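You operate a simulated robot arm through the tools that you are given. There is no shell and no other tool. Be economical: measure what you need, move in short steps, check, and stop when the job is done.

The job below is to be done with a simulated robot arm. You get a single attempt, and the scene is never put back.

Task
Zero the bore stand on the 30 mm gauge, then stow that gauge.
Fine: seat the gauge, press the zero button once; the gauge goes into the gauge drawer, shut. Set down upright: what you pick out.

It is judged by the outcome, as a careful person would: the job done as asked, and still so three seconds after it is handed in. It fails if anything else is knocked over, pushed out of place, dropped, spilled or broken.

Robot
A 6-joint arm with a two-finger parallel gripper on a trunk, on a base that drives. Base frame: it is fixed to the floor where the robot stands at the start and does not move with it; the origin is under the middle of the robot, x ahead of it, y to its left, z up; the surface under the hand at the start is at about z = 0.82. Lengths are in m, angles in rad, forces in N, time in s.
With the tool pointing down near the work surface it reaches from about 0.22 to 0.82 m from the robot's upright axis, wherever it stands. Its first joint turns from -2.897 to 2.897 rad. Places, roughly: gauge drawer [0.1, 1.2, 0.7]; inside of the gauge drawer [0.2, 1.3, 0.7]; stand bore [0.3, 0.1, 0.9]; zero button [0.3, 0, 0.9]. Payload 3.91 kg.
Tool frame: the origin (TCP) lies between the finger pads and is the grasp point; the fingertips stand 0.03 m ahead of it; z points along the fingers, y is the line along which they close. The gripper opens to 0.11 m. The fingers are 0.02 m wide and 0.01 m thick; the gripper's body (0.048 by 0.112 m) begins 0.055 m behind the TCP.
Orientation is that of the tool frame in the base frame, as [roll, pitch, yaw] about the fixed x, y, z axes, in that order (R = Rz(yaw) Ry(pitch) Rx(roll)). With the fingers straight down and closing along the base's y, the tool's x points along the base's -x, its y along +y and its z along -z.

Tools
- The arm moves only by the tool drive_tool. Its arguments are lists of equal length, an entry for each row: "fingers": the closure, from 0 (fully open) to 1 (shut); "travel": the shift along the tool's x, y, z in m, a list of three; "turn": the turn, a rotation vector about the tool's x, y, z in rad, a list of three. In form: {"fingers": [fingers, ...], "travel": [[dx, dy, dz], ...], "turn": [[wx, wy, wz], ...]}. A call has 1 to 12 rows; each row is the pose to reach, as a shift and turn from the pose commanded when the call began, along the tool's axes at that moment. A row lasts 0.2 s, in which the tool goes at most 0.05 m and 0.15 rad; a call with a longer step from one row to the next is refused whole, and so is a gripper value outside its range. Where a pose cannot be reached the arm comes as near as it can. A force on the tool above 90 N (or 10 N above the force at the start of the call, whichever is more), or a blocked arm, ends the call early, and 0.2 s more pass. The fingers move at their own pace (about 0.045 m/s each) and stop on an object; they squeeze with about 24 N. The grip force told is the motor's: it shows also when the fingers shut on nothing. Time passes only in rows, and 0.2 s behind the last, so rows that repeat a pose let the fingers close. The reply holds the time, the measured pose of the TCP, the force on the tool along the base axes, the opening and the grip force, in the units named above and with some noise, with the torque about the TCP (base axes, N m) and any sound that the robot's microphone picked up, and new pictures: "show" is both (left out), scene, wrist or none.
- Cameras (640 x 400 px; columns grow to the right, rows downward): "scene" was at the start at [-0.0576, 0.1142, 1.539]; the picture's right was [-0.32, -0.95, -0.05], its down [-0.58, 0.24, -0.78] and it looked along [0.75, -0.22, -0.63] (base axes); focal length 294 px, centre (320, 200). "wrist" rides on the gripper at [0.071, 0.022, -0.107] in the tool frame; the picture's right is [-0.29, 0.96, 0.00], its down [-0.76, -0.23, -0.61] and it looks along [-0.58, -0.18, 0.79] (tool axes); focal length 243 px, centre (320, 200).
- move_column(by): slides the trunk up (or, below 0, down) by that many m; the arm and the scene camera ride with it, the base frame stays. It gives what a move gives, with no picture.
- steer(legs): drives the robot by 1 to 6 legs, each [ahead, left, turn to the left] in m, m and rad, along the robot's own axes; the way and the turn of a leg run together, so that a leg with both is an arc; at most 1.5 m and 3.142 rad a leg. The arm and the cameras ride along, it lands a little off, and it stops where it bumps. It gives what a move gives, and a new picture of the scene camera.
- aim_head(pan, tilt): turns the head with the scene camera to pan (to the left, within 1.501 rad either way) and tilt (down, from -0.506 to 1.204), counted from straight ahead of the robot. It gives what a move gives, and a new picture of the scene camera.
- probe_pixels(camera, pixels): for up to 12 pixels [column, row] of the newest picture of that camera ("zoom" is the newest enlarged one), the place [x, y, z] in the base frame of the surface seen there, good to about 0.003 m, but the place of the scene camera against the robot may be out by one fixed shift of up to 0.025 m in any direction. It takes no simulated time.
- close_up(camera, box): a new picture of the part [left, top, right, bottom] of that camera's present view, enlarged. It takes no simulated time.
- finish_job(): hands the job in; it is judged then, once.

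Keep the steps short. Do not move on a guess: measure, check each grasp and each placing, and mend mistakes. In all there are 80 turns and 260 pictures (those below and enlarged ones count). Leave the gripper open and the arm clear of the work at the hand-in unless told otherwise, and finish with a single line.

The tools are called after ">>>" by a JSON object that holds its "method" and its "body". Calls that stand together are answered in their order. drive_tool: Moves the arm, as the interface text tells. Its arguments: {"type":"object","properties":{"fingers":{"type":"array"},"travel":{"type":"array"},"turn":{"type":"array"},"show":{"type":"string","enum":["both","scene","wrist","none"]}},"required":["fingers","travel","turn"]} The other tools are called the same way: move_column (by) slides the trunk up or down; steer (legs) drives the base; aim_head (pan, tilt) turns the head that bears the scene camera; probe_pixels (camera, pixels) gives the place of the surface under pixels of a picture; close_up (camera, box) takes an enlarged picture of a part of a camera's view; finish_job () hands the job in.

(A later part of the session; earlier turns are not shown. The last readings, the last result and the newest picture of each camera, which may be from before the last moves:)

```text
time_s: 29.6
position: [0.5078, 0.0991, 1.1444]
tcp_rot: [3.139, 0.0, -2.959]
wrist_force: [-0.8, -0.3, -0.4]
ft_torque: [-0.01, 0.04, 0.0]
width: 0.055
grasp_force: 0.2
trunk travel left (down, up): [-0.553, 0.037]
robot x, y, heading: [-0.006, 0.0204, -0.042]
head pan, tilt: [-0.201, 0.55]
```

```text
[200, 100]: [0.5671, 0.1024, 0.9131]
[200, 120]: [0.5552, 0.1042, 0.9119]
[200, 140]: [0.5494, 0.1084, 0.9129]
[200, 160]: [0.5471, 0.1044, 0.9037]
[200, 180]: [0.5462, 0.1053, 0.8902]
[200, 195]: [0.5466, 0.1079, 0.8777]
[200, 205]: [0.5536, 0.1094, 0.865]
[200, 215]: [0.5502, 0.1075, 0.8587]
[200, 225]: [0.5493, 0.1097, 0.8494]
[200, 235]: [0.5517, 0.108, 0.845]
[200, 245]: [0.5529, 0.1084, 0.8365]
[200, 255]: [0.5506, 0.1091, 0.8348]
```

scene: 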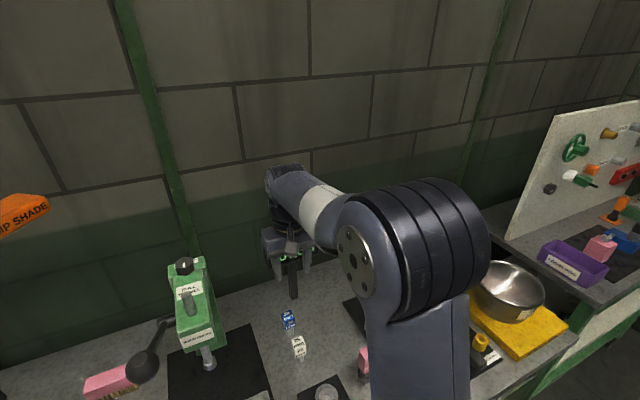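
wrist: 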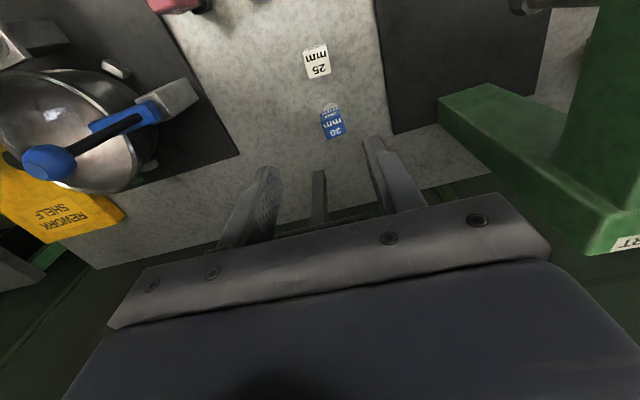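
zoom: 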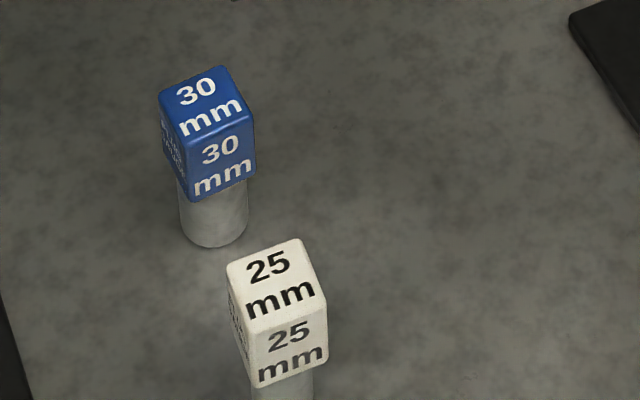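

Correcting for the camera shift, the block spans z≈0.861–0.899 with the pin beneath. I'll grip with TCP at z≈0.896 (tips about 5 mm above the block's underside). First, hover above it at z≈0.98.

>>> {"method": "drive_tool", "body": {"fingers": [0.5, 0.5, 0.5, 0.5, 0.5, 0.5, 0.5, 0.5], "travel": [[-0.01, 0.001, 0.01], [-0.025, 0.002, 0.03], [-0.04, 0.003, 0.055], [-0.055, 0.004, 0.08], [-0.0631, 0.0045, 0.105], [-0.0631, 0.0045, 0.13], [-0.0631, 0.0045, 0.16], [-0.0631, 0.0045, 0.16]], "turn": [[0, 0, -0.02], [0, 0, -0.04], [0, 0, -0.06], [0, 0, -0.077], [0, 0, -0.077], [0, 0, -0.077], [0, 0, -0.077], [0, 0, -0.077]]}}

```text
time_s: 31.4
position: [0.5655, 0.1147, 0.985]
tcp_rot: [3.135, -0.001, -2.882]
wrist_force: [0.2, 0.4, -0.3]
ft_torque: [0.0, 0.03, 0.03]
width: 0.0549
grasp_force: 0.1
trunk travel left (down, up): [-0.553, 0.037]
robot x, y, heading: [-0.0056, 0.0201, -0.043]
head pan, tilt: [-0.201, 0.55]
```

scene: 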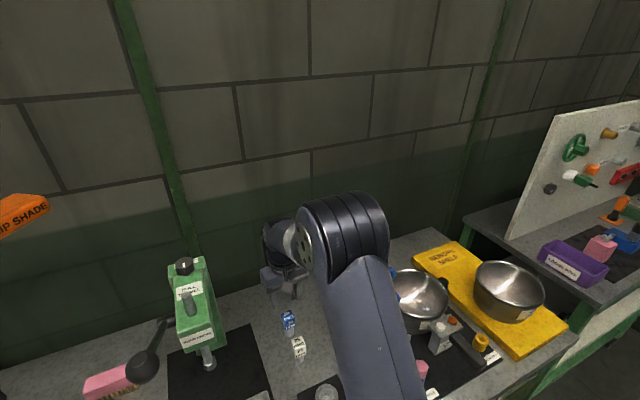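
wrist: 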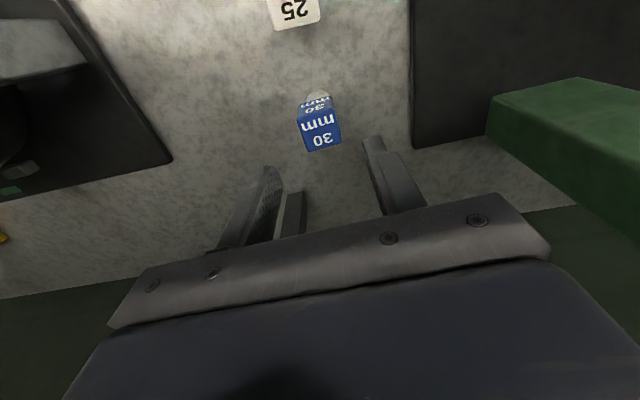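

Re-measuring the gauge top from here: corners near (297,110), (338,117), (343,146), (306,153).

>>> {"method": "close_up", "body": {"camera": "wrist", "box": [270, 70, 390, 190]}}

```text
3.33 times, centred on (330, 130) of wrist
```

zoom: 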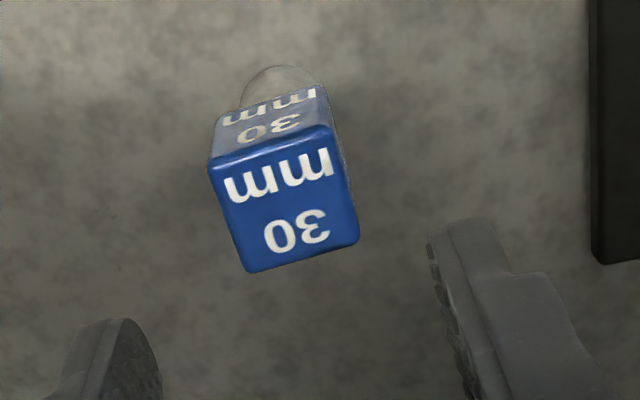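

>>> {"method": "probe_pixels", "body": {"camera": "zoom", "pixels": [[216, 173], [326, 140], [352, 236], [252, 266], [285, 205], [100, 340], [440, 245], [124, 322], [450, 300]]}}

```text
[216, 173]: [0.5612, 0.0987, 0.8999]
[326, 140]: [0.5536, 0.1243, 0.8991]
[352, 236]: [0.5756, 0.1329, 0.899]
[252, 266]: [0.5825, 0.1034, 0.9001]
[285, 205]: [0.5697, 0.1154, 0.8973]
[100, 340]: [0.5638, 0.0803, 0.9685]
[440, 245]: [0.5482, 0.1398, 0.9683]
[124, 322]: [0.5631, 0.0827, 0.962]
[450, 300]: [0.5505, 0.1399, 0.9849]
```

Aligned; centre off by about 2.7 mm. Descending to z≈0.896 and closing.

>>> {"method": "drive_tool", "body": {"fingers": [0.5, 0.5, 0.5, 0.5, 0.5, 0.5, 0.75, 0.85, 1, 1, 1], "travel": [[-0.0026, -0.0007, 0.02], [-0.0026, -0.0007, 0.04], [-0.0026, -0.0007, 0.06], [-0.0026, -0.0007, 0.078], [-0.0026, -0.0007, 0.089], [-0.0026, -0.0007, 0.089], [-0.0026, -0.0007, 0.089], [-0.0026, -0.0007, 0.089], [-0.0026, -0.0007, 0.089], [-0.0026, -0.0007, 0.089], [-0.0026, -0.0007, 0.089]], "turn": [[0, 0, 0], [0, 0, 0], [0, 0, 0], [0, 0, 0], [0, 0, 0], [0, 0, 0], [0, 0, 0], [0, 0, 0], [0, 0, 0], [0, 0, 0], [0, 0, 0]], "show": "wrist"}}

```text
time_s: 33.8
position: [0.5686, 0.1167, 0.8943]
tcp_rot: [3.135, 0.002, -2.881]
wrist_force: [0.3, -0.4, 0.6]
ft_torque: [-0.04, -0.09, 0.01]
width: 0.0315
grasp_force: 24.0
trunk travel left (down, up): [-0.553, 0.037]
robot x, y, heading: [-0.008, 0.0194, -0.042]
head pan, tilt: [-0.201, 0.55]
```

wrist: 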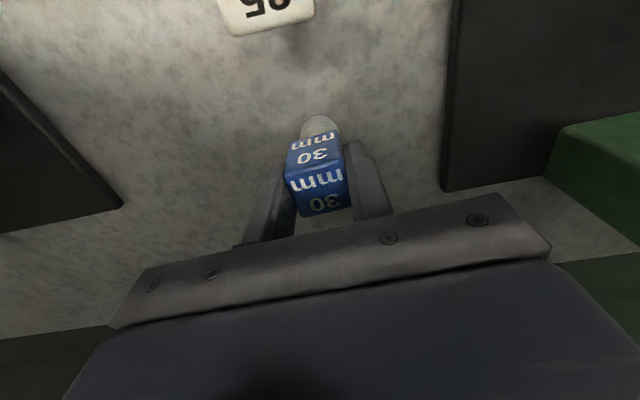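

Held: width 0.0315, 24 N. Lifting straight up, then over toward the bore at about (0.40, 0.067, 1.13) to look at it.

>>> {"method": "drive_tool", "body": {"fingers": [1, 1, 1, 1, 1, 1, 1, 1, 1, 1, 1, 1], "travel": [[0, 0, -0.015], [0, 0, -0.04], [0, 0, -0.07], [0, 0, -0.1], [0.01, 0, -0.13], [0.035, -0.001, -0.155], [0.065, -0.002, -0.18], [0.095, -0.003, -0.205], [0.125, -0.004, -0.225], [0.152, -0.0046, -0.236], [0.177, -0.0046, -0.236], [0.177, -0.0046, -0.236]], "turn": [[0, 0, 0], [0, 0, 0], [0, 0, 0], [0, 0, 0], [0, 0, 0], [0, 0, 0], [0, 0, 0], [0, 0, 0], [0, 0, 0], [0, 0, 0], [0, 0, 0], [0, 0, 0]]}}

```text
time_s: 36.4
position: [0.4002, 0.0659, 1.1321]
tcp_rot: [3.137, 0.0, -2.881]
wrist_force: [0.1, 1.0, -1.8]
ft_torque: [0.04, -0.05, -0.02]
width: 0.0318
grasp_force: 24.6
trunk travel left (down, up): [-0.553, 0.037]
robot x, y, heading: [-0.0046, 0.0204, -0.041]
head pan, tilt: [-0.201, 0.55]
```

scene: 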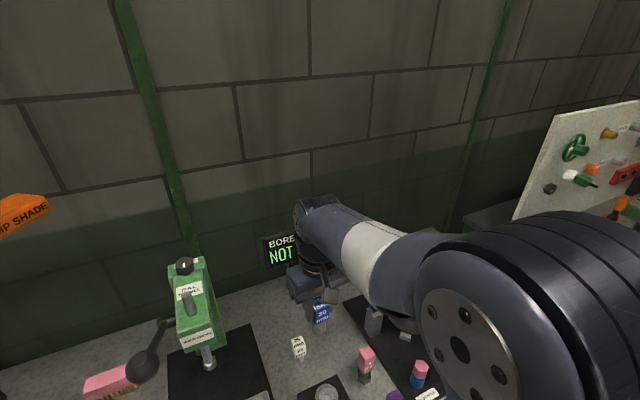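
wrist: 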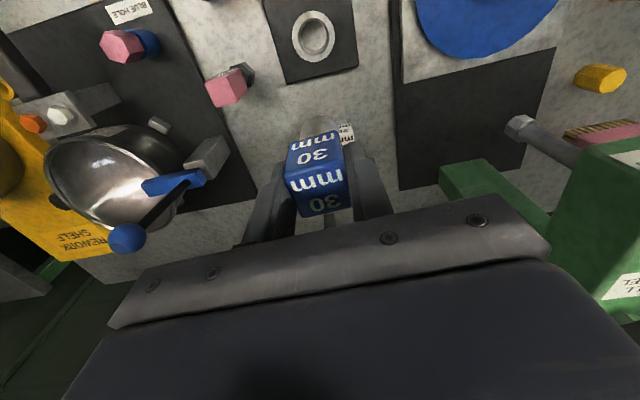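

The bore ring is in the wrist view at about (313,37). Enlarging to measure it.

>>> {"method": "close_up", "body": {"camera": "wrist", "box": [260, 0, 370, 70]}}

>>> {"method": "aim_head", "body": {"pan": -0.1, "tilt": 1.0}}

```text
5.71 times, centred on (315, 35) of wrist
```

zoom: 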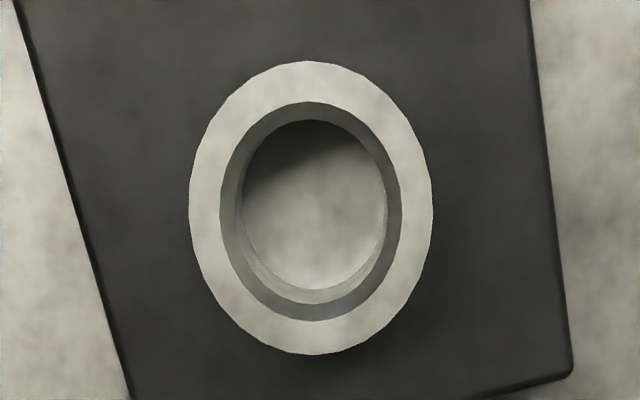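

```text
time_s: 37.3
position: [0.4006, 0.0646, 1.1319]
tcp_rot: [3.136, 0.001, -2.882]
wrist_force: [0.9, -0.2, -2.2]
ft_torque: [-0.02, -0.02, 0.01]
width: 0.0314
grasp_force: 23.9
trunk travel left (down, up): [-0.553, 0.037]
robot x, y, heading: [-0.0035, 0.0204, -0.044]
head pan, tilt: [-0.099, 1.0]
```

scene: 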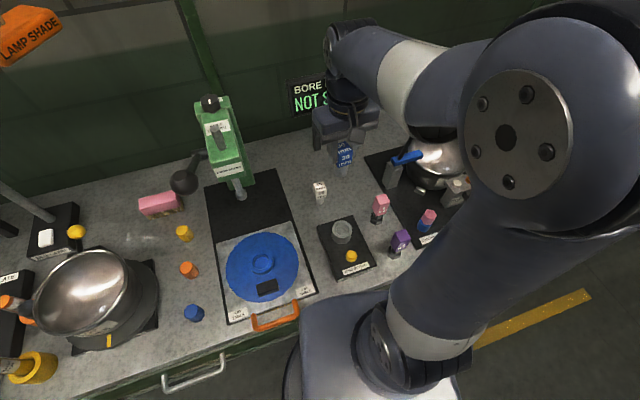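

>>> {"method": "probe_pixels", "body": {"camera": "zoom", "pixels": [[308, 80], [312, 336], [205, 205], [418, 212], [235, 115], [390, 110], [235, 305], [390, 300], [315, 230], [310, 112], [230, 208], [393, 212]]}}

>>> {"method": "probe_pixels", "body": {"camera": "scene", "pixels": [[351, 254], [351, 258], [346, 258], [356, 258], [342, 224], [335, 230], [350, 230], [335, 258], [365, 255], [401, 235], [380, 203]]}}

```text
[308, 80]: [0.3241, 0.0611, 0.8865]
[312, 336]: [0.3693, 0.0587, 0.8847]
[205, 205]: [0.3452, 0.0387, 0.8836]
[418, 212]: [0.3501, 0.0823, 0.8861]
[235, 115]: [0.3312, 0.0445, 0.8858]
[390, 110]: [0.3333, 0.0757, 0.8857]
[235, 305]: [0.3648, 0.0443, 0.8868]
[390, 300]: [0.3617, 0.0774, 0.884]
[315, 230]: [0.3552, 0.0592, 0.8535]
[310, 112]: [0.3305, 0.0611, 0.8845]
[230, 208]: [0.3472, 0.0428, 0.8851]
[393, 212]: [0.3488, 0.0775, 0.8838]
```

```text
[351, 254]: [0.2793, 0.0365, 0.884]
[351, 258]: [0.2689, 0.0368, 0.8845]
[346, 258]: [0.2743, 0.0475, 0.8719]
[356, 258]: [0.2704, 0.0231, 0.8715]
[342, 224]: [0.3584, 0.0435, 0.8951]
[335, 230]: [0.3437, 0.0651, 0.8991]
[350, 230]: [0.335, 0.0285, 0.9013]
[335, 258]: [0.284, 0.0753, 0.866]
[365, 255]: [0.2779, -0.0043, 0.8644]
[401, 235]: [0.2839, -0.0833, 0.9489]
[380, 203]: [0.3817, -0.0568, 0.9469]
```

Bore centre ≈ (0.347, 0.0605), ring top z≈0.885, floor ≈0.8535; pin bottom is 0.074 below TCP. Moving to hover just above the bore at z≈0.98.

>>> {"method": "drive_tool", "body": {"fingers": [1, 1, 1, 1, 1, 1, 1, 1], "travel": [[0.012, 0.002, 0.01], [0.026, 0.004, 0.03], [0.04, 0.0065, 0.055], [0.0529, 0.0089, 0.08], [0.0529, 0.0089, 0.105], [0.0529, 0.0089, 0.13], [0.0529, 0.0089, 0.152], [0.0529, 0.0089, 0.152]], "turn": [[0, 0, 0], [0, 0, 0], [0, 0, 0], [0, 0, 0], [0, 0, 0], [0, 0, 0], [0, 0, 0], [0, 0, 0]]}}

>>> {"method": "close_up", "body": {"camera": "wrist", "box": [250, 60, 400, 240]}}

```text
time_s: 39.1
position: [0.3455, 0.0608, 0.9804]
tcp_rot: [3.137, 0.0, -2.882]
wrist_force: [-0.2, -0.5, -2.1]
ft_torque: [0.03, -0.01, 0.01]
width: 0.0315
grasp_force: 24.2
trunk travel left (down, up): [-0.553, 0.037]
robot x, y, heading: [-0.004, 0.0232, -0.043]
head pan, tilt: [-0.099, 1.0]
```

scene: 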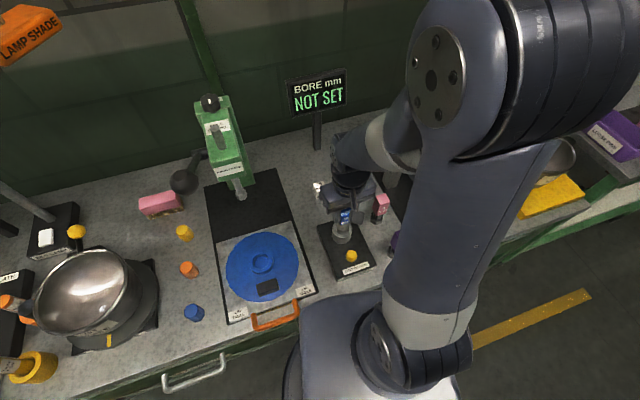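
wrist: 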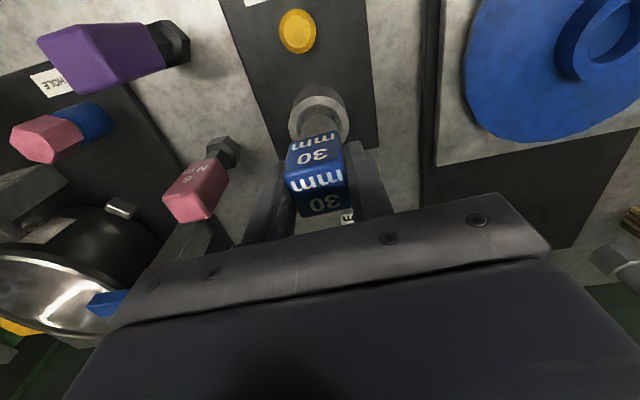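

```text
2.22 times, centred on (325, 150) of wrist
```

zoom: 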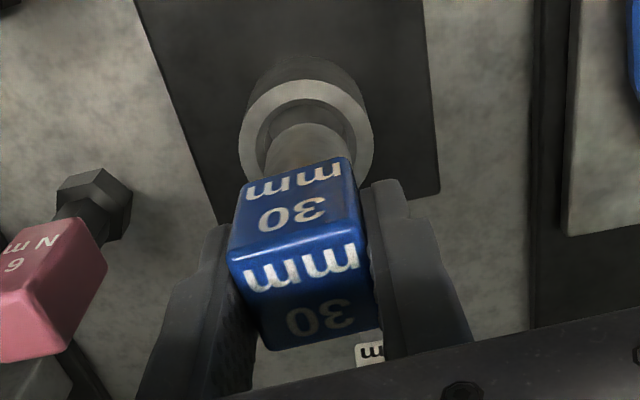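

The pin is above the ring. I'll probe pin edges, ring rim, and the button (297,30) for accuracy.

>>> {"method": "probe_pixels", "body": {"camera": "zoom", "pixels": [[310, 130], [280, 145], [345, 142], [275, 160], [350, 155], [308, 95], [248, 140], [366, 135], [256, 110], [355, 105]]}}

>>> {"method": "probe_pixels", "body": {"camera": "wrist", "pixels": [[297, 30], [297, 14], [283, 32], [311, 30], [297, 44], [297, 51]]}}

```text
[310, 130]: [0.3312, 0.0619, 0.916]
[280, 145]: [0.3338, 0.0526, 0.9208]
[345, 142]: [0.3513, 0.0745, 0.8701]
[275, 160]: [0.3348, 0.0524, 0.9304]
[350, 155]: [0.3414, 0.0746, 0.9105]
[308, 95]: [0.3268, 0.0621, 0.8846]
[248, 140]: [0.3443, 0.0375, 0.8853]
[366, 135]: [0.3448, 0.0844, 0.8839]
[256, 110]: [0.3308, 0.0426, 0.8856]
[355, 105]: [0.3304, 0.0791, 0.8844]
```

```text
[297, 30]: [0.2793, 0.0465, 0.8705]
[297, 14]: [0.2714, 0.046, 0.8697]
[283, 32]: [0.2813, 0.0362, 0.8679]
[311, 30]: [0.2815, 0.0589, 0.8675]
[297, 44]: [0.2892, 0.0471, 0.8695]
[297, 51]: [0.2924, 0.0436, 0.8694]
```

Pin centre is about 2.5 mm nearer to me and 1 mm left of the bore centre. Correcting and lowering until the pin tip is 5 mm inside, then checking forces.

>>> {"method": "drive_tool", "body": {"fingers": [1, 1, 1, 1, 1, 1], "travel": [[-0.0022, -0.0016, 0], [-0.0022, -0.0016, 0.006], [-0.0022, -0.0016, 0.012], [-0.0022, -0.0016, 0.018], [-0.0022, -0.0016, 0.025], [-0.0022, -0.0016, 0.025]], "turn": [[0, 0, 0], [0, 0, 0], [0, 0, 0], [0, 0, 0], [0, 0, 0], [0, 0, 0]], "show": "wrist"}}

>>> {"method": "close_up", "body": {"camera": "wrist", "box": [270, 70, 370, 170]}}

```text
time_s: 40.5
position: [0.3475, 0.0607, 0.954]
tcp_rot: [3.135, 0.001, -2.881]
wrist_force: [-0.3, 0.0, -1.5]
ft_torque: [-0.02, -0.02, -0.03]
width: 0.0317
grasp_force: 23.8
trunk travel left (down, up): [-0.553, 0.037]
robot x, y, heading: [-0.0068, 0.019, -0.046]
head pan, tilt: [-0.099, 1.0]
```

wrist: 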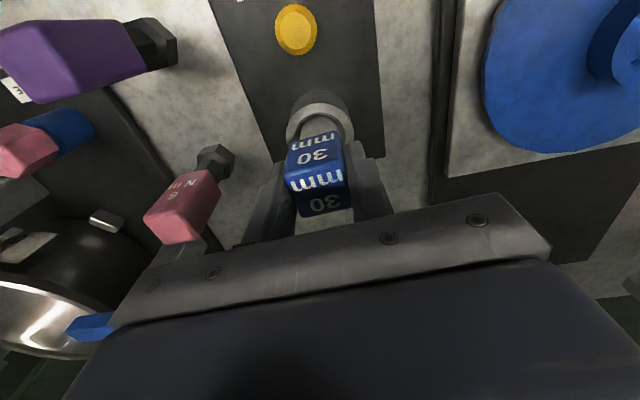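

```text
4.00 times, centred on (320, 120) of wrist
```

zoom: 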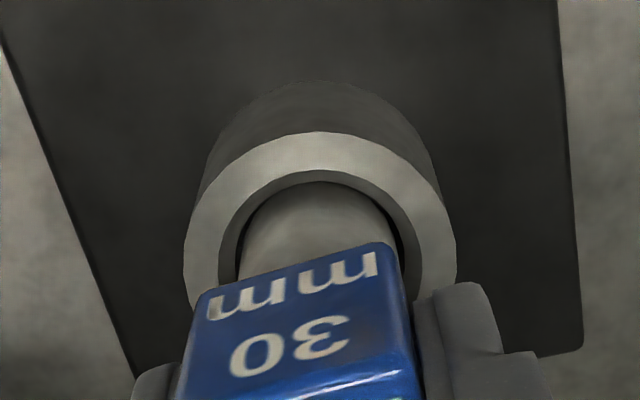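

No contact force, and the pin sits centred in the mouth. Lowering toward the floor in 3 mm steps.

>>> {"method": "drive_tool", "body": {"fingers": [1, 1, 1, 1, 1, 1, 1, 1], "travel": [[0, 0, 0.004], [0, 0, 0.008], [0, 0, 0.012], [0, 0, 0.016], [0, 0, 0.019], [0, 0, 0.022], [0, 0, 0.025], [0, 0, 0.025]], "turn": [[0, 0, 0], [0, 0, 0], [0, 0, 0], [0, 0, 0], [0, 0, 0], [0, 0, 0], [0, 0, 0], [0, 0, 0]], "show": "none"}}

```text
time_s: 42.3
position: [0.3478, 0.0607, 0.93]
tcp_rot: [3.137, 0.0, -2.883]
wrist_force: [-0.1, -1.0, -2.1]
ft_torque: [-0.03, -0.01, -0.02]
width: 0.0319
grasp_force: 24.3
trunk travel left (down, up): [-0.553, 0.037]
robot x, y, heading: [-0.0059, 0.022, -0.042]
head pan, tilt: [-0.099, 1.0]
```

Still no contact at z=0.930. Continuing in 1 mm steps until it touches the floor.

>>> {"method": "drive_tool", "body": {"fingers": [1, 1, 1, 1, 1, 1], "travel": [[0, 0, 0.001], [0, 0, 0.002], [0, 0, 0.003], [0, 0, 0.004], [0, 0, 0.0045], [0, 0, 0.0045]], "turn": [[0, 0, 0], [0, 0, 0], [0, 0, 0], [0, 0, 0], [0, 0, 0], [0, 0, 0]], "show": "wrist"}}

>>> {"method": "close_up", "body": {"camera": "scene", "box": [280, 60, 420, 290]}}

```text
time_s: 43.7
position: [0.3476, 0.0602, 0.9262]
tcp_rot: [3.138, 0.003, -2.885]
wrist_force: [0.6, -3.2, 18.9]
ft_torque: [-0.24, -0.15, -0.02]
width: 0.0314
grasp_force: 24.0
trunk travel left (down, up): [-0.553, 0.037]
robot x, y, heading: [-0.007, 0.021, -0.044]
head pan, tilt: [-0.099, 1.0]
```

wrist: 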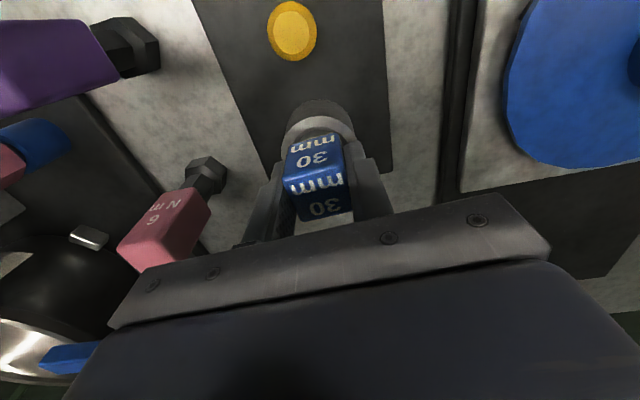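

```text
1.74 times, centred on (350, 175) of scene
```

zoom: 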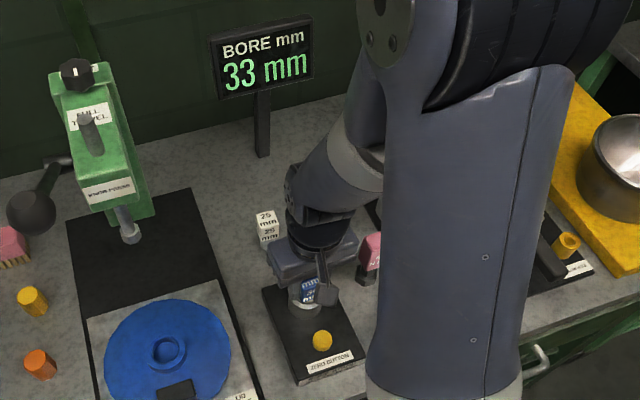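

Floor contact at 19 N, and the display now reads "33 mm", so the gauge is sensed. Releasing and rising straight up.

>>> {"method": "drive_tool", "body": {"fingers": [0.5, 0.5, 0.5, 0.5, 0.5, 0.5, 0.5, 0.5, 0.5, 0.5], "travel": [[0, 0, -0.002], [0, 0, -0.003], [0, 0, -0.003], [0, 0, -0.01], [0, 0, -0.025], [0, 0, -0.045], [0, 0, -0.065], [0, 0, -0.085], [0, 0, -0.1], [0, 0, -0.1]], "turn": [[0, 0, 0], [0, 0, 0], [0, 0, 0], [0, 0, 0], [0, 0, 0], [0, 0, 0], [0, 0, 0], [0, 0, 0], [0, 0, 0], [0, 0, 0]]}}

```text
time_s: 45.9
position: [0.3487, 0.0608, 1.026]
tcp_rot: [3.137, 0.0, -2.882]
wrist_force: [0.7, -0.4, -1.0]
ft_torque: [0.02, -0.02, 0.0]
width: 0.0548
grasp_force: 0.1
trunk travel left (down, up): [-0.553, 0.037]
robot x, y, heading: [-0.0057, 0.0198, -0.046]
head pan, tilt: [-0.099, 1.0]
```

scene: 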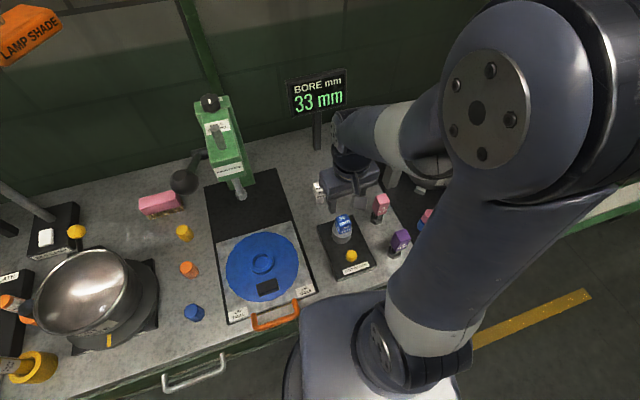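
wrist: 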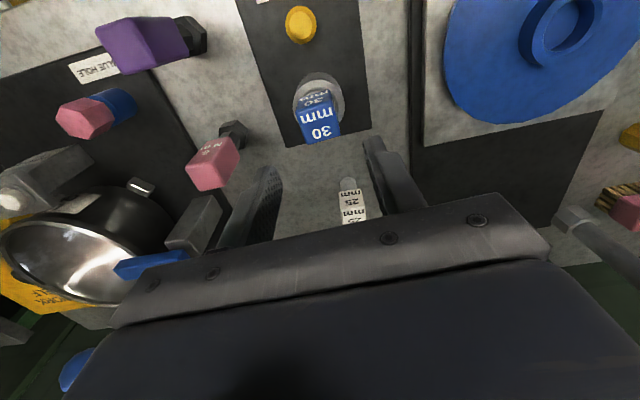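

The gauge stands seated. Button centre ≈ (0.280, 0.0475, 0.870). I'll shut the fingers, go over it and stop 3 cm above.

>>> {"method": "drive_tool", "body": {"fingers": [1, 1, 1, 1, 1, 1, 1, 1, 1], "travel": [[0.015, 0.001, 0], [0.035, 0.0025, 0], [0.055, 0.004, 0], [0.0698, 0.0048, 0], [0.0698, 0.0048, 0.02], [0.0698, 0.0048, 0.045], [0.0698, 0.0048, 0.07], [0.0698, 0.0048, 0.096], [0.0698, 0.0048, 0.096]], "turn": [[0, 0, 0], [0, 0, 0], [0, 0, 0], [0, 0, 0], [0, 0, 0], [0, 0, 0], [0, 0, 0], [0, 0, 0], [0, 0, 0]]}}

```text
time_s: 47.9
position: [0.2792, 0.0482, 0.9276]
tcp_rot: [3.137, -0.001, -2.881]
wrist_force: [0.2, 0.2, 0.1]
ft_torque: [-0.02, 0.0, -0.01]
width: 0.0001
grasp_force: 23.7
trunk travel left (down, up): [-0.553, 0.037]
robot x, y, heading: [-0.0071, 0.0202, -0.042]
head pan, tilt: [-0.099, 1.0]
```

scene: 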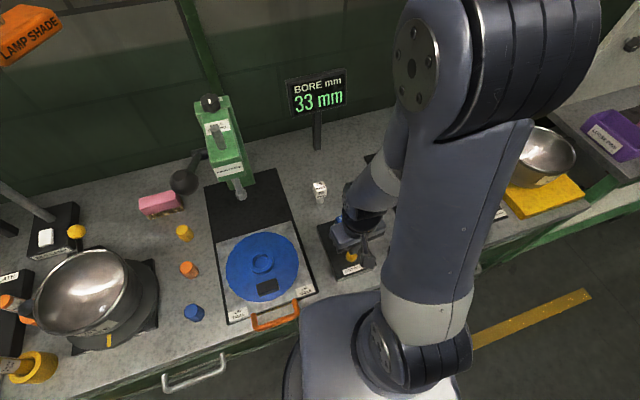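
wrist: 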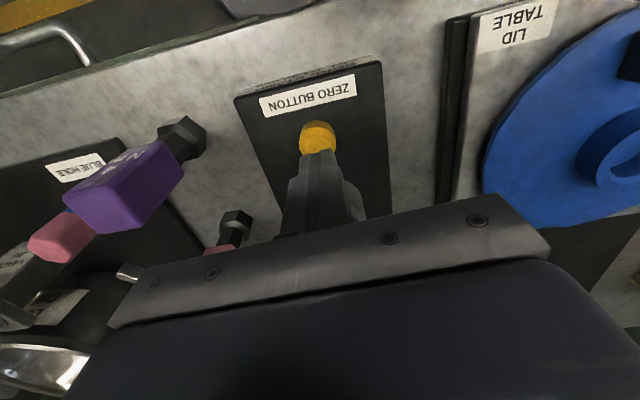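

Fingertips are over the button. Pressing down slowly to about 4 mm below its top and reading the display.

>>> {"method": "drive_tool", "body": {"fingers": [1, 1, 1, 1, 1, 1], "travel": [[0, 0, 0.012], [0, 0, 0.022], [0, 0, 0.027], [0, 0, 0.029], [0, 0, 0.031], [0, 0, 0.032]], "turn": [[0, 0, 0], [0, 0, 0], [0, 0, 0], [0, 0, 0], [0, 0, 0], [0, 0, 0]], "show": "scene"}}

```text
time_s: 49.3
position: [0.2774, 0.048, 0.8966]
tcp_rot: [3.136, 0.001, -2.883]
wrist_force: [-0.3, 2.3, 2.0]
ft_torque: [0.03, 0.01, 0.01]
width: 0.0
grasp_force: 23.7
trunk travel left (down, up): [-0.553, 0.037]
robot x, y, heading: [-0.0079, 0.0193, -0.043]
head pan, tilt: [-0.099, 1.0]
```

scene: 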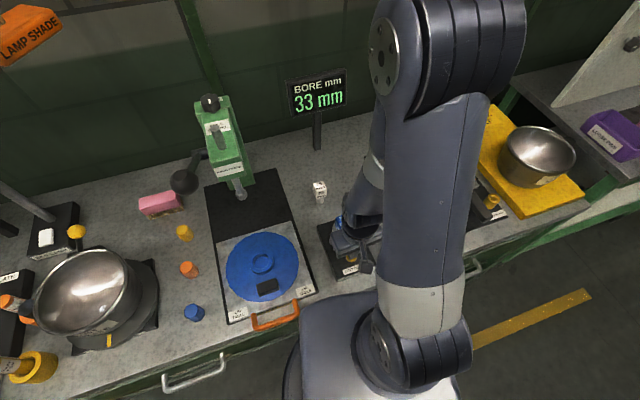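

Just touching (about 2 N) and the display still reads 33 mm. Pressing 1 mm at a time further.

>>> {"method": "drive_tool", "body": {"fingers": [1, 1, 1, 1], "travel": [[0, 0, 0.001], [0, 0, 0.002], [0, 0, 0.003], [0, 0, 0.003]], "turn": [[0, 0, 0], [0, 0, 0], [0, 0, 0], [0, 0, 0]], "show": "scene"}}

```text
time_s: 50.3
position: [0.2786, 0.0474, 0.8932]
tcp_rot: [3.136, 0.002, -2.88]
wrist_force: [-0.5, 2.5, 2.1]
ft_torque: [0.02, -0.03, -0.03]
width: 0.0002
grasp_force: 23.7
trunk travel left (down, up): [-0.553, 0.037]
robot x, y, heading: [-0.0063, 0.0198, -0.042]
head pan, tilt: [-0.099, 1.0]
heard: click
```

scene: 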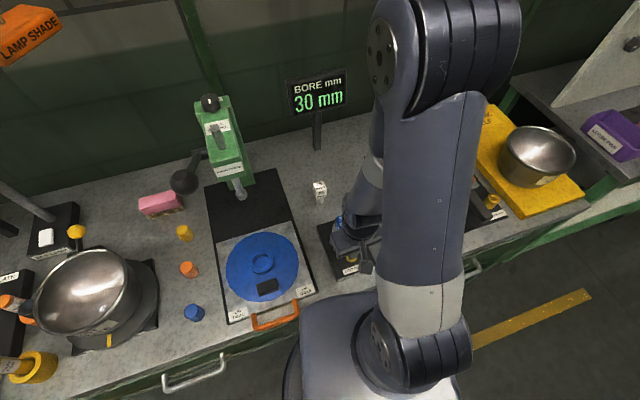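

A click, and the display reads "30 mm": zeroed with one press. Raising straight off the button, clear and high.

>>> {"method": "drive_tool", "body": {"fingers": [1, 1, 1, 1, 1, 1, 1, 1], "travel": [[0, 0, -0.01], [0, 0, -0.03], [0, 0, -0.06], [0, 0, -0.09], [0, 0, -0.12], [0, 0, -0.15], [0, 0, -0.18], [0, 0, -0.18]], "turn": [[0, 0, 0], [0, 0, 0], [0, 0, 0], [0, 0, 0], [0, 0, 0], [0, 0, 0], [0, 0, 0], [0, 0, 0]], "show": "wrist"}}

>>> {"method": "aim_head", "body": {"pan": 1.2, "tilt": 0.9}}

```text
time_s: 52.1
position: [0.2797, 0.0467, 1.0756]
tcp_rot: [3.137, 0.001, -2.885]
wrist_force: [-0.9, 0.5, 0.1]
ft_torque: [0.01, -0.01, -0.03]
width: 0.0
grasp_force: 24.5
trunk travel left (down, up): [-0.553, 0.037]
robot x, y, heading: [-0.0078, 0.0216, -0.042]
head pan, tilt: [-0.099, 1.0]
```

wrist: 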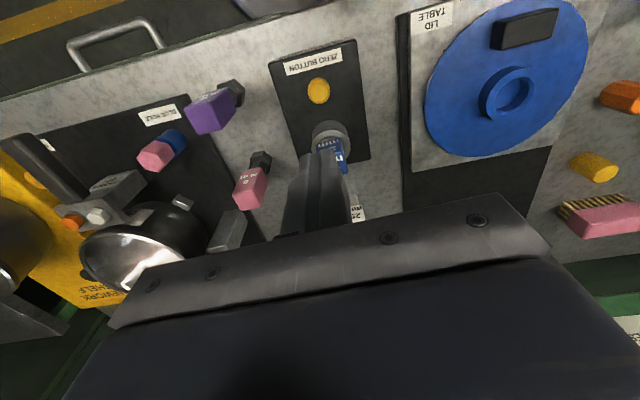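

```text
time_s: 53.5
position: [0.2787, 0.0474, 1.0748]
tcp_rot: [3.138, 0.0, -2.882]
wrist_force: [0.1, -0.1, 0.4]
ft_torque: [-0.01, -0.01, 0.03]
width: 0.0001
grasp_force: 24.2
trunk travel left (down, up): [-0.553, 0.037]
robot x, y, heading: [-0.0051, 0.0227, -0.042]
head pan, tilt: [1.201, 0.901]
```

scene: 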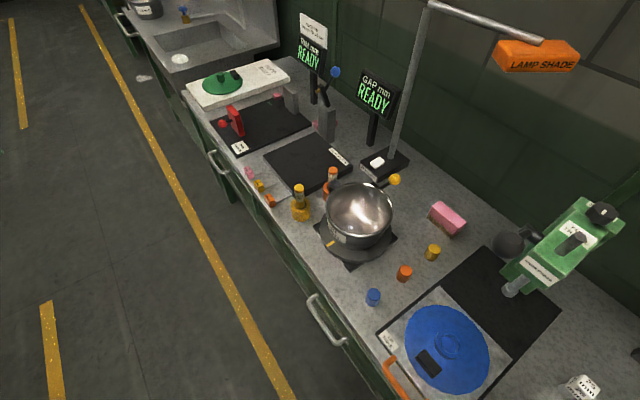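

I see cabinet handles at about (325,320) and (213,165). Measuring which one is at y≈1.2.

>>> {"method": "probe_pixels", "body": {"camera": "scene", "pixels": [[318, 305], [325, 322], [340, 344], [210, 158], [216, 172], [225, 175], [230, 210], [290, 270], [350, 375], [300, 330]]}}

>>> {"method": "close_up", "body": {"camera": "scene", "box": [180, 110, 400, 380]}}

```text
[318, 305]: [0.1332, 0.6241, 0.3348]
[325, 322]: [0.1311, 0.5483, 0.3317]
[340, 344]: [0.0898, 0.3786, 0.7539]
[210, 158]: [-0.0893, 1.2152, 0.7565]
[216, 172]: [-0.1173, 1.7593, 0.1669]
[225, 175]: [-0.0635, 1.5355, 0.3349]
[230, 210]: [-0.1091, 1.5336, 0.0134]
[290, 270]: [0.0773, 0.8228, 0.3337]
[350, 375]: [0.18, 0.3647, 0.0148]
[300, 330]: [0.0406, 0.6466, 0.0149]
```

```text
1.48 times, centred on (290, 245) of scene
```

zoom: 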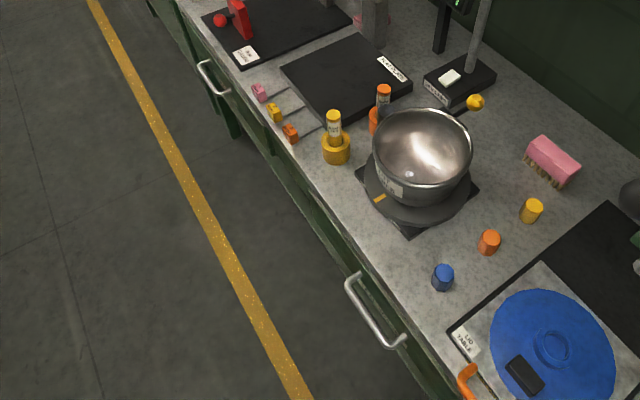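

The left handle at y≈1.215, z≈0.756 fits the gauge drawer. I'll first check driving with a short 10 cm back-up, with the arm high above the table.

>>> {"method": "steer", "body": {"legs": [[-0.1, 0, 0]]}}

>>> {"method": "probe_pixels", "body": {"camera": "scene", "pixels": [[50, 350], [15, 80], [100, 250], [150, 150], [5, 390]]}}

```text
time_s: 54.7
position: [0.1823, 0.0517, 1.0754]
tcp_rot: [3.137, 0.0, -2.883]
wrist_force: [-0.2, 0.0, 0.5]
ft_torque: [-0.02, -0.02, 0.01]
width: 0.0
grasp_force: 24.3
trunk travel left (down, up): [-0.553, 0.037]
robot x, y, heading: [-0.1051, 0.0269, -0.042]
head pan, tilt: [1.201, 0.901]
```

scene: 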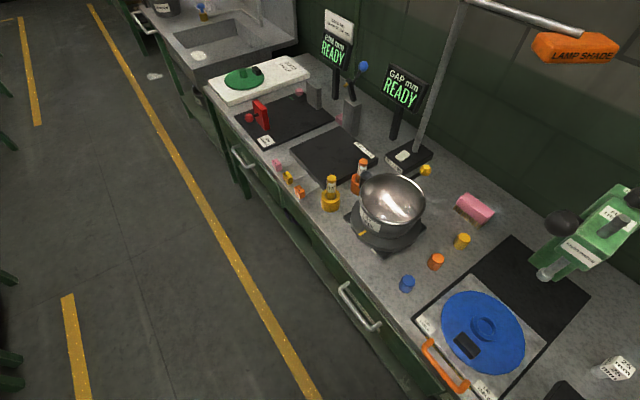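

```text
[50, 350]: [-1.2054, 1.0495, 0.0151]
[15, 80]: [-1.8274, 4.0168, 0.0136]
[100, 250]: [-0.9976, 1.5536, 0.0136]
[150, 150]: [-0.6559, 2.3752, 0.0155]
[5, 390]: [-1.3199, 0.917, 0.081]
```

Driving works now. The aisle is clear to x≈-1.2. I'll back off, turn to square up with the table (front is slanted about 0.21 rad) and slide left to the drawer.

>>> {"method": "steer", "body": {"legs": [[-0.45, 0, 0], [0, 0, 0.25], [0.174, 1.04, 0]]}}

>>> {"method": "aim_head", "body": {"pan": 0.1, "tilt": 0.75}}

```text
time_s: 63.3
position: [-0.3336, 1.1972, 1.0746]
tcp_rot: [3.135, 0.0, -2.633]
wrist_force: [-0.6, -0.7, -0.6]
ft_torque: [-0.01, 0.01, 0.01]
width: 0.0
grasp_force: 23.8
trunk travel left (down, up): [-0.553, 0.037]
robot x, y, heading: [-0.6051, 1.1021, 0.208]
head pan, tilt: [1.201, 0.901]
```

scene: 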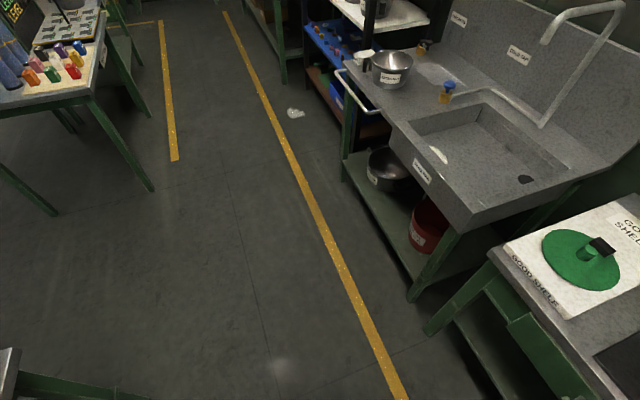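

```text
time_s: 64.6
position: [-0.3323, 1.1971, 1.0752]
tcp_rot: [3.137, 0.0, -2.634]
wrist_force: [0.7, -0.1, -0.4]
ft_torque: [0.0, 0.0, 0.0]
width: 0.0002
grasp_force: 23.9
trunk travel left (down, up): [-0.553, 0.037]
robot x, y, heading: [-0.6048, 1.0977, 0.201]
head pan, tilt: [0.099, 0.75]
```

scene: 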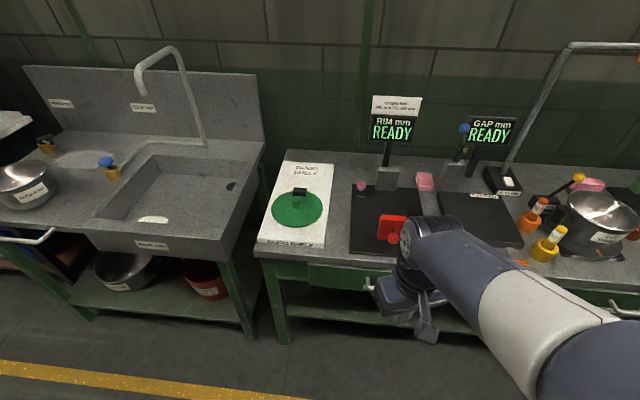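

The arm hides the drawer front in this view. I'll take the wrist view and an enlarged scene view for the handle and label.

>>> {"method": "close_up", "body": {"camera": "wrist", "box": [0, 0, 640, 400]}}

>>> {"method": "close_up", "body": {"camera": "scene", "box": [300, 220, 480, 340]}}

```text
1.00 times, centred on (320, 200) of wrist (not enlarged: the box is as wide or as high as the picture)
```

zoom: 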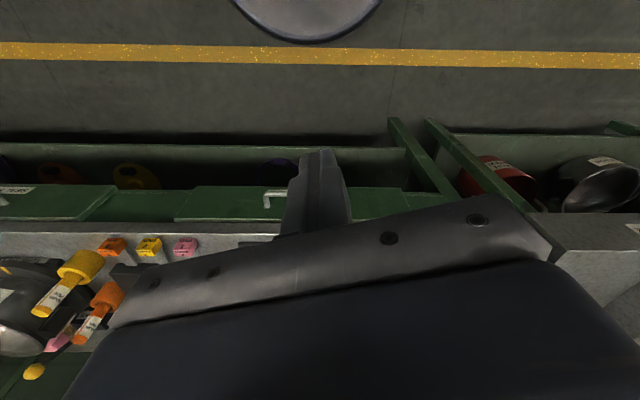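

```text
3.33 times, centred on (390, 280) of scene
```

zoom: 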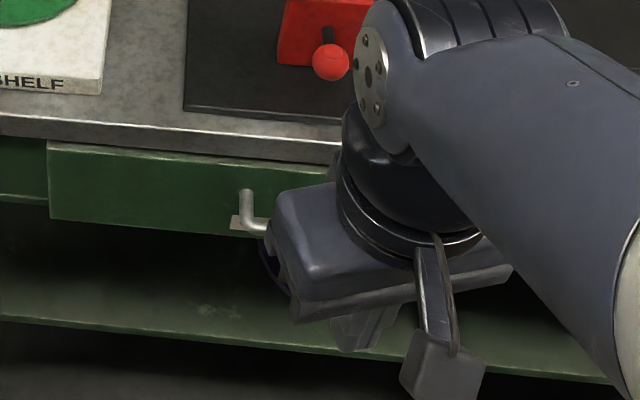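

The handle shows beside the fingers at (270,197) in the wrist picture. Measuring it and the table edge direction.

>>> {"method": "probe_pixels", "body": {"camera": "wrist", "pixels": [[267, 205], [267, 194], [280, 192], [100, 205], [250, 215], [380, 205], [100, 228], [250, 236], [195, 205], [40, 240]]}}

>>> {"method": "probe_pixels", "body": {"camera": "zoom", "pixels": [[246, 195], [246, 210], [250, 222], [258, 226], [100, 135], [320, 160], [100, 190], [320, 195], [60, 150], [20, 150]]}}

```text
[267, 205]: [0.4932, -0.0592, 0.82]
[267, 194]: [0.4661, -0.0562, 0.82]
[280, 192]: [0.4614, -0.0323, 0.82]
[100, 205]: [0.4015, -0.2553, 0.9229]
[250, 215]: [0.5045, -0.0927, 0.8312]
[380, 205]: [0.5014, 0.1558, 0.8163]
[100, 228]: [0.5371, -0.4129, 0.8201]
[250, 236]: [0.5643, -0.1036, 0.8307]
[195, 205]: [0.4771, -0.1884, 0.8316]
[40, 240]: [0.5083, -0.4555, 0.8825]
```

```text
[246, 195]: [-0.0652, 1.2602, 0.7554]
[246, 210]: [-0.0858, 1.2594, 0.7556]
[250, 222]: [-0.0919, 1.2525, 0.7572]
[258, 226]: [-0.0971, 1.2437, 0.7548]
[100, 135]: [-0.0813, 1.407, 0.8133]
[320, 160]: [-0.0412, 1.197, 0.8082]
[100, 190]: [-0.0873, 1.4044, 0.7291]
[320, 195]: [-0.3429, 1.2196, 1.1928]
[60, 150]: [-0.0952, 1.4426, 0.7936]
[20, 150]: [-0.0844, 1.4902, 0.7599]
```

The wrist picture was stale, but the scene gives the handle's left end at about (-0.09,1.26,0.755) before the camera correction. I'll turn the tool 90° (closing along the table's normal) and move it near the handle's left end, high, to look along the handle.

>>> {"method": "drive_tool", "body": {"fingers": [0.6, 0.6, 0.6, 0.6, 0.6, 0.6, 0.6, 0.6, 0.6, 0.6, 0.6, 0.6], "travel": [[-0.015, -0.001, 0], [-0.04, -0.003, 0.005], [-0.065, -0.005, 0.01], [-0.09, -0.007, 0.02], [-0.115, -0.009, 0.03], [-0.14, -0.011, 0.04], [-0.165, -0.013, 0.05], [-0.19, -0.015, 0.06], [-0.215, -0.017, 0.07], [-0.235, -0.018, 0.075], [-0.245, -0.018, 0.075], [-0.245, -0.018, 0.075]], "turn": [[0, 0, -0.1], [0, 0, -0.22], [0, 0, -0.34], [0, 0, -0.46], [0, 0, -0.58], [0, 0, -0.7], [0, 0, -0.82], [0, 0, -0.94], [0, 0, -1.06], [0, 0, -1.17], [0, 0, -1.274], [0, 0, -1.274]]}}

```text
time_s: 67.2
position: [-0.1103, 1.301, 1.0004]
tcp_rot: [3.139, 0.004, -1.358]
wrist_force: [0.5, -0.3, -0.5]
ft_torque: [0.01, 0.0, 0.01]
width: 0.0441
grasp_force: 0.1
trunk travel left (down, up): [-0.553, 0.037]
robot x, y, heading: [-0.6024, 1.1012, 0.204]
head pan, tilt: [0.099, 0.75]
```

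scene: 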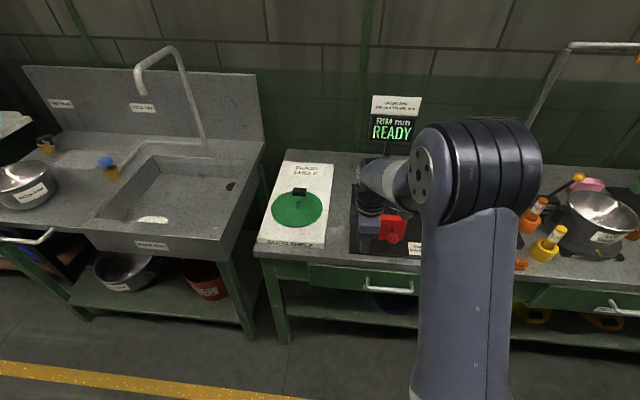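
wrist: 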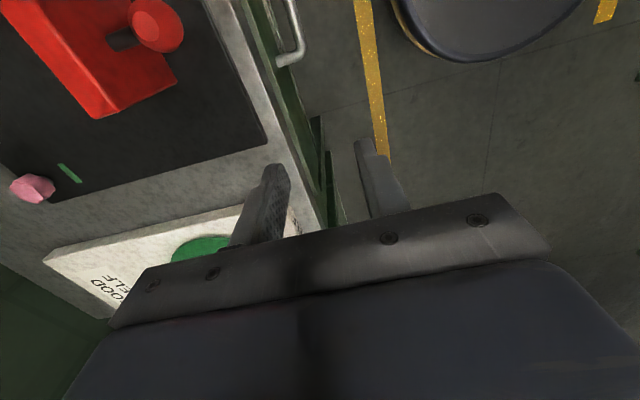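

Now the handle shows in both views: scene (365–413,288), wrist (290,30). Measuring.

>>> {"method": "probe_pixels", "body": {"camera": "wrist", "pixels": [[298, 25], [294, 10], [300, 45], [288, 58], [268, 20], [285, 80], [300, 130], [290, 110]]}}

>>> {"method": "close_up", "body": {"camera": "scene", "box": [300, 240, 440, 320]}}

>>> {"method": "probe_pixels", "body": {"camera": "scene", "pixels": [[366, 290], [385, 291], [400, 292], [411, 293], [412, 285], [366, 280], [340, 275], [390, 278], [340, 262], [400, 266]]}}

```text
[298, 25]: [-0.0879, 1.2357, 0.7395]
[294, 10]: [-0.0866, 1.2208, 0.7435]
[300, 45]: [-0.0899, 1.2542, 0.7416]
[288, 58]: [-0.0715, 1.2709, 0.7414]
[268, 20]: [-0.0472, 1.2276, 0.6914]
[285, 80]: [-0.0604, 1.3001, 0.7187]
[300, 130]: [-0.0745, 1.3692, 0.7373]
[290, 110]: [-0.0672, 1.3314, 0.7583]
```

```text
4.57 times, centred on (370, 280) of scene
```

zoom: 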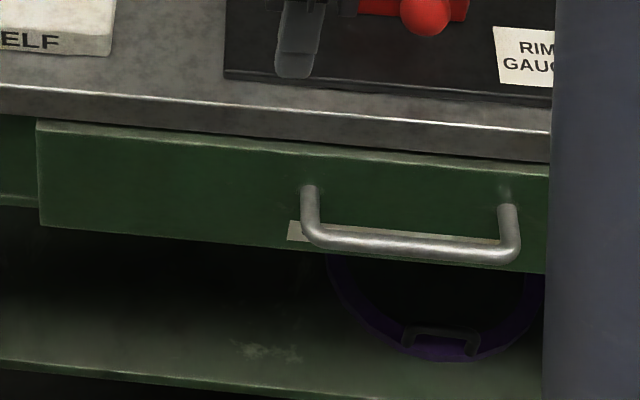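

```text
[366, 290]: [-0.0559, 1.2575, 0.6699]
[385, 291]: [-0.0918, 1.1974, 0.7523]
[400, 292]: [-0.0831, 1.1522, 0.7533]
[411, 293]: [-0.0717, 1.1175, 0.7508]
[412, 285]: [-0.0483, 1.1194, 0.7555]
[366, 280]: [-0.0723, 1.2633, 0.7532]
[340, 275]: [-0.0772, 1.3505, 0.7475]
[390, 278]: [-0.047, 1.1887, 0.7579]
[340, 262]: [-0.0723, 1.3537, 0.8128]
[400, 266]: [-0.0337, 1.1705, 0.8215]
```

Handle bar: centre ≈ (-0.082,1.19,0.735), about 4 cm out from the drawer front, with a tape label on the drawer below. I'll approach with the tool tilted 0.35 rad (fingers pointing down and in) so the gripper body clears the table edge. First a hover at z≈0.86.

>>> {"method": "drive_tool", "body": {"fingers": [0.69, 0.69, 0.69, 0.69, 0.69, 0.69, 0.69, 0.69], "travel": [[0.02, 0.004, 0.01], [0.04, 0.009, 0.025], [0.06, 0.013, 0.045], [0.08, 0.018, 0.07], [0.1, 0.022, 0.095], [0.1138, 0.0249, 0.12], [0.1138, 0.0249, 0.14], [0.1138, 0.0249, 0.14]], "turn": [[0.05, 0, 0], [0.1, 0, 0], [0.15, 0, 0], [0.2, 0, 0], [0.25, 0, 0], [0.3, 0, 0], [0.35, 0, 0], [0.35, 0, 0]]}}

```text
time_s: 69.0
position: [-0.1108, 1.1826, 0.8608]
tcp_rot: [-2.793, 0.003, -1.359]
wrist_force: [-0.5, -0.6, 0.8]
ft_torque: [0.02, 0.0, 0.01]
width: 0.0342
grasp_force: 0.0
trunk travel left (down, up): [-0.553, 0.037]
robot x, y, heading: [-0.6017, 1.0959, 0.208]
head pan, tilt: [0.099, 0.75]
```

scene: 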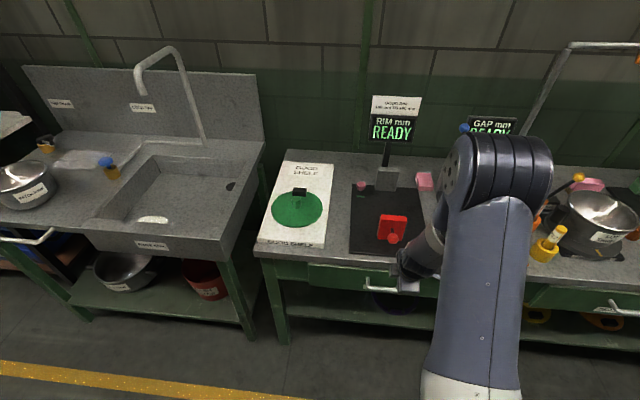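
wrist: 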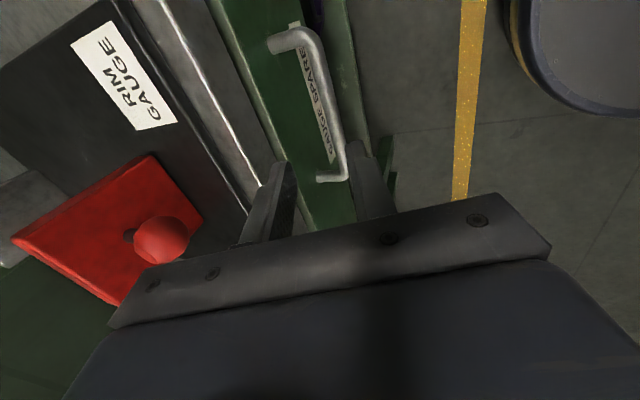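

The label under the handle reads something like "GAUGE SPARE…". Enlarging to read it, and measuring the bar from here.

>>> {"method": "close_up", "body": {"camera": "wrist", "box": [250, 10, 370, 190]}}

>>> {"method": "probe_pixels", "body": {"camera": "wrist", "pixels": [[313, 50], [324, 75], [334, 110], [342, 150], [345, 172], [330, 179], [270, 45], [290, 130], [250, 80], [268, 150], [335, 60], [318, 40]]}}

```text
2.22 times, centred on (310, 100) of wrist
```

zoom: 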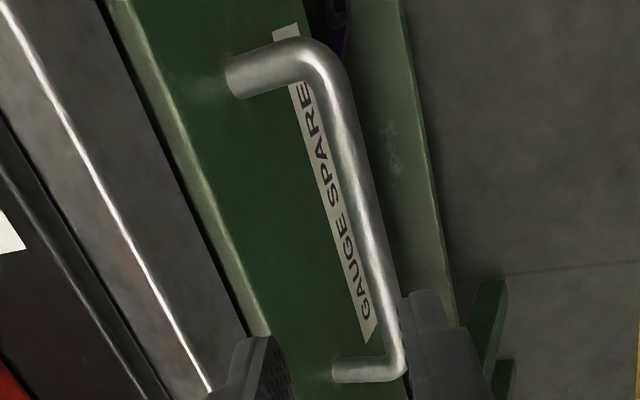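

```text
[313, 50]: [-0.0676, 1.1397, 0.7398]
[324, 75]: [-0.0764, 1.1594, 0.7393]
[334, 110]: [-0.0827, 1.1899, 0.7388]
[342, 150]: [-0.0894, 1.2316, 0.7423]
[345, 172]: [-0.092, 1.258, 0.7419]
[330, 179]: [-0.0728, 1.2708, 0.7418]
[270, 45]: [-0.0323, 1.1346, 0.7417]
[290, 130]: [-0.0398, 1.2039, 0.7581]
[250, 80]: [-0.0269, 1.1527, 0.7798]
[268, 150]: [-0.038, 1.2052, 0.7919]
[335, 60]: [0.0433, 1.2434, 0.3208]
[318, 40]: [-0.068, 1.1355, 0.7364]
```

Label reads "GAUGE SPARE" and the place matches the given gauge drawer (y≈1.2). Bar centre ≈ (-0.083,1.195,0.735). Advancing along the fingers to straddle the bar.

>>> {"method": "drive_tool", "body": {"fingers": [0.69, 0.69, 0.69, 0.69, 0.69, 0.69, 0.69, 0.69], "travel": [[-0.003, 0.007, 0.01], [-0.0065, 0.015, 0.025], [-0.0065, 0.015, 0.045], [-0.0065, 0.015, 0.065], [-0.0065, 0.015, 0.083], [-0.0065, 0.015, 0.098], [-0.0065, 0.015, 0.11], [-0.0065, 0.015, 0.11]], "turn": [[0, 0, 0], [0, 0, 0], [0, 0, 0], [0, 0, 0], [0, 0, 0], [0, 0, 0], [0, 0, 0], [0, 0, 0]], "show": "wrist"}}

```text
time_s: 70.8
position: [-0.0767, 1.1981, 0.7588]
tcp_rot: [-2.803, 0.003, -1.362]
wrist_force: [-0.5, -1.0, -0.5]
ft_torque: [-0.01, 0.0, -0.02]
width: 0.0337
grasp_force: 0.0
out of reach, approached as far as the arm can: row 2, 3, 4, 5, 6, 7, 8
trunk travel left (down, up): [-0.553, 0.037]
robot x, y, heading: [-0.6037, 1.1015, 0.204]
head pan, tilt: [0.099, 0.75]
```

wrist: 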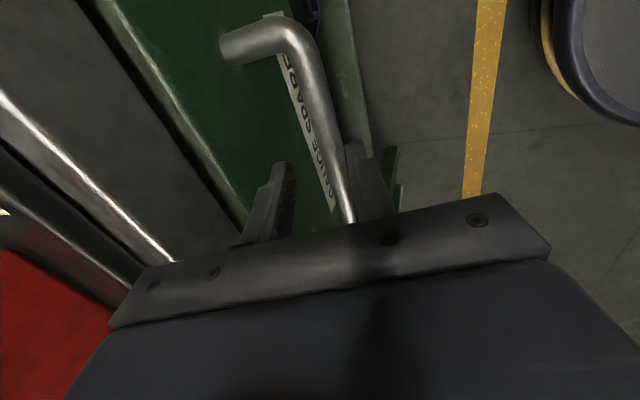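

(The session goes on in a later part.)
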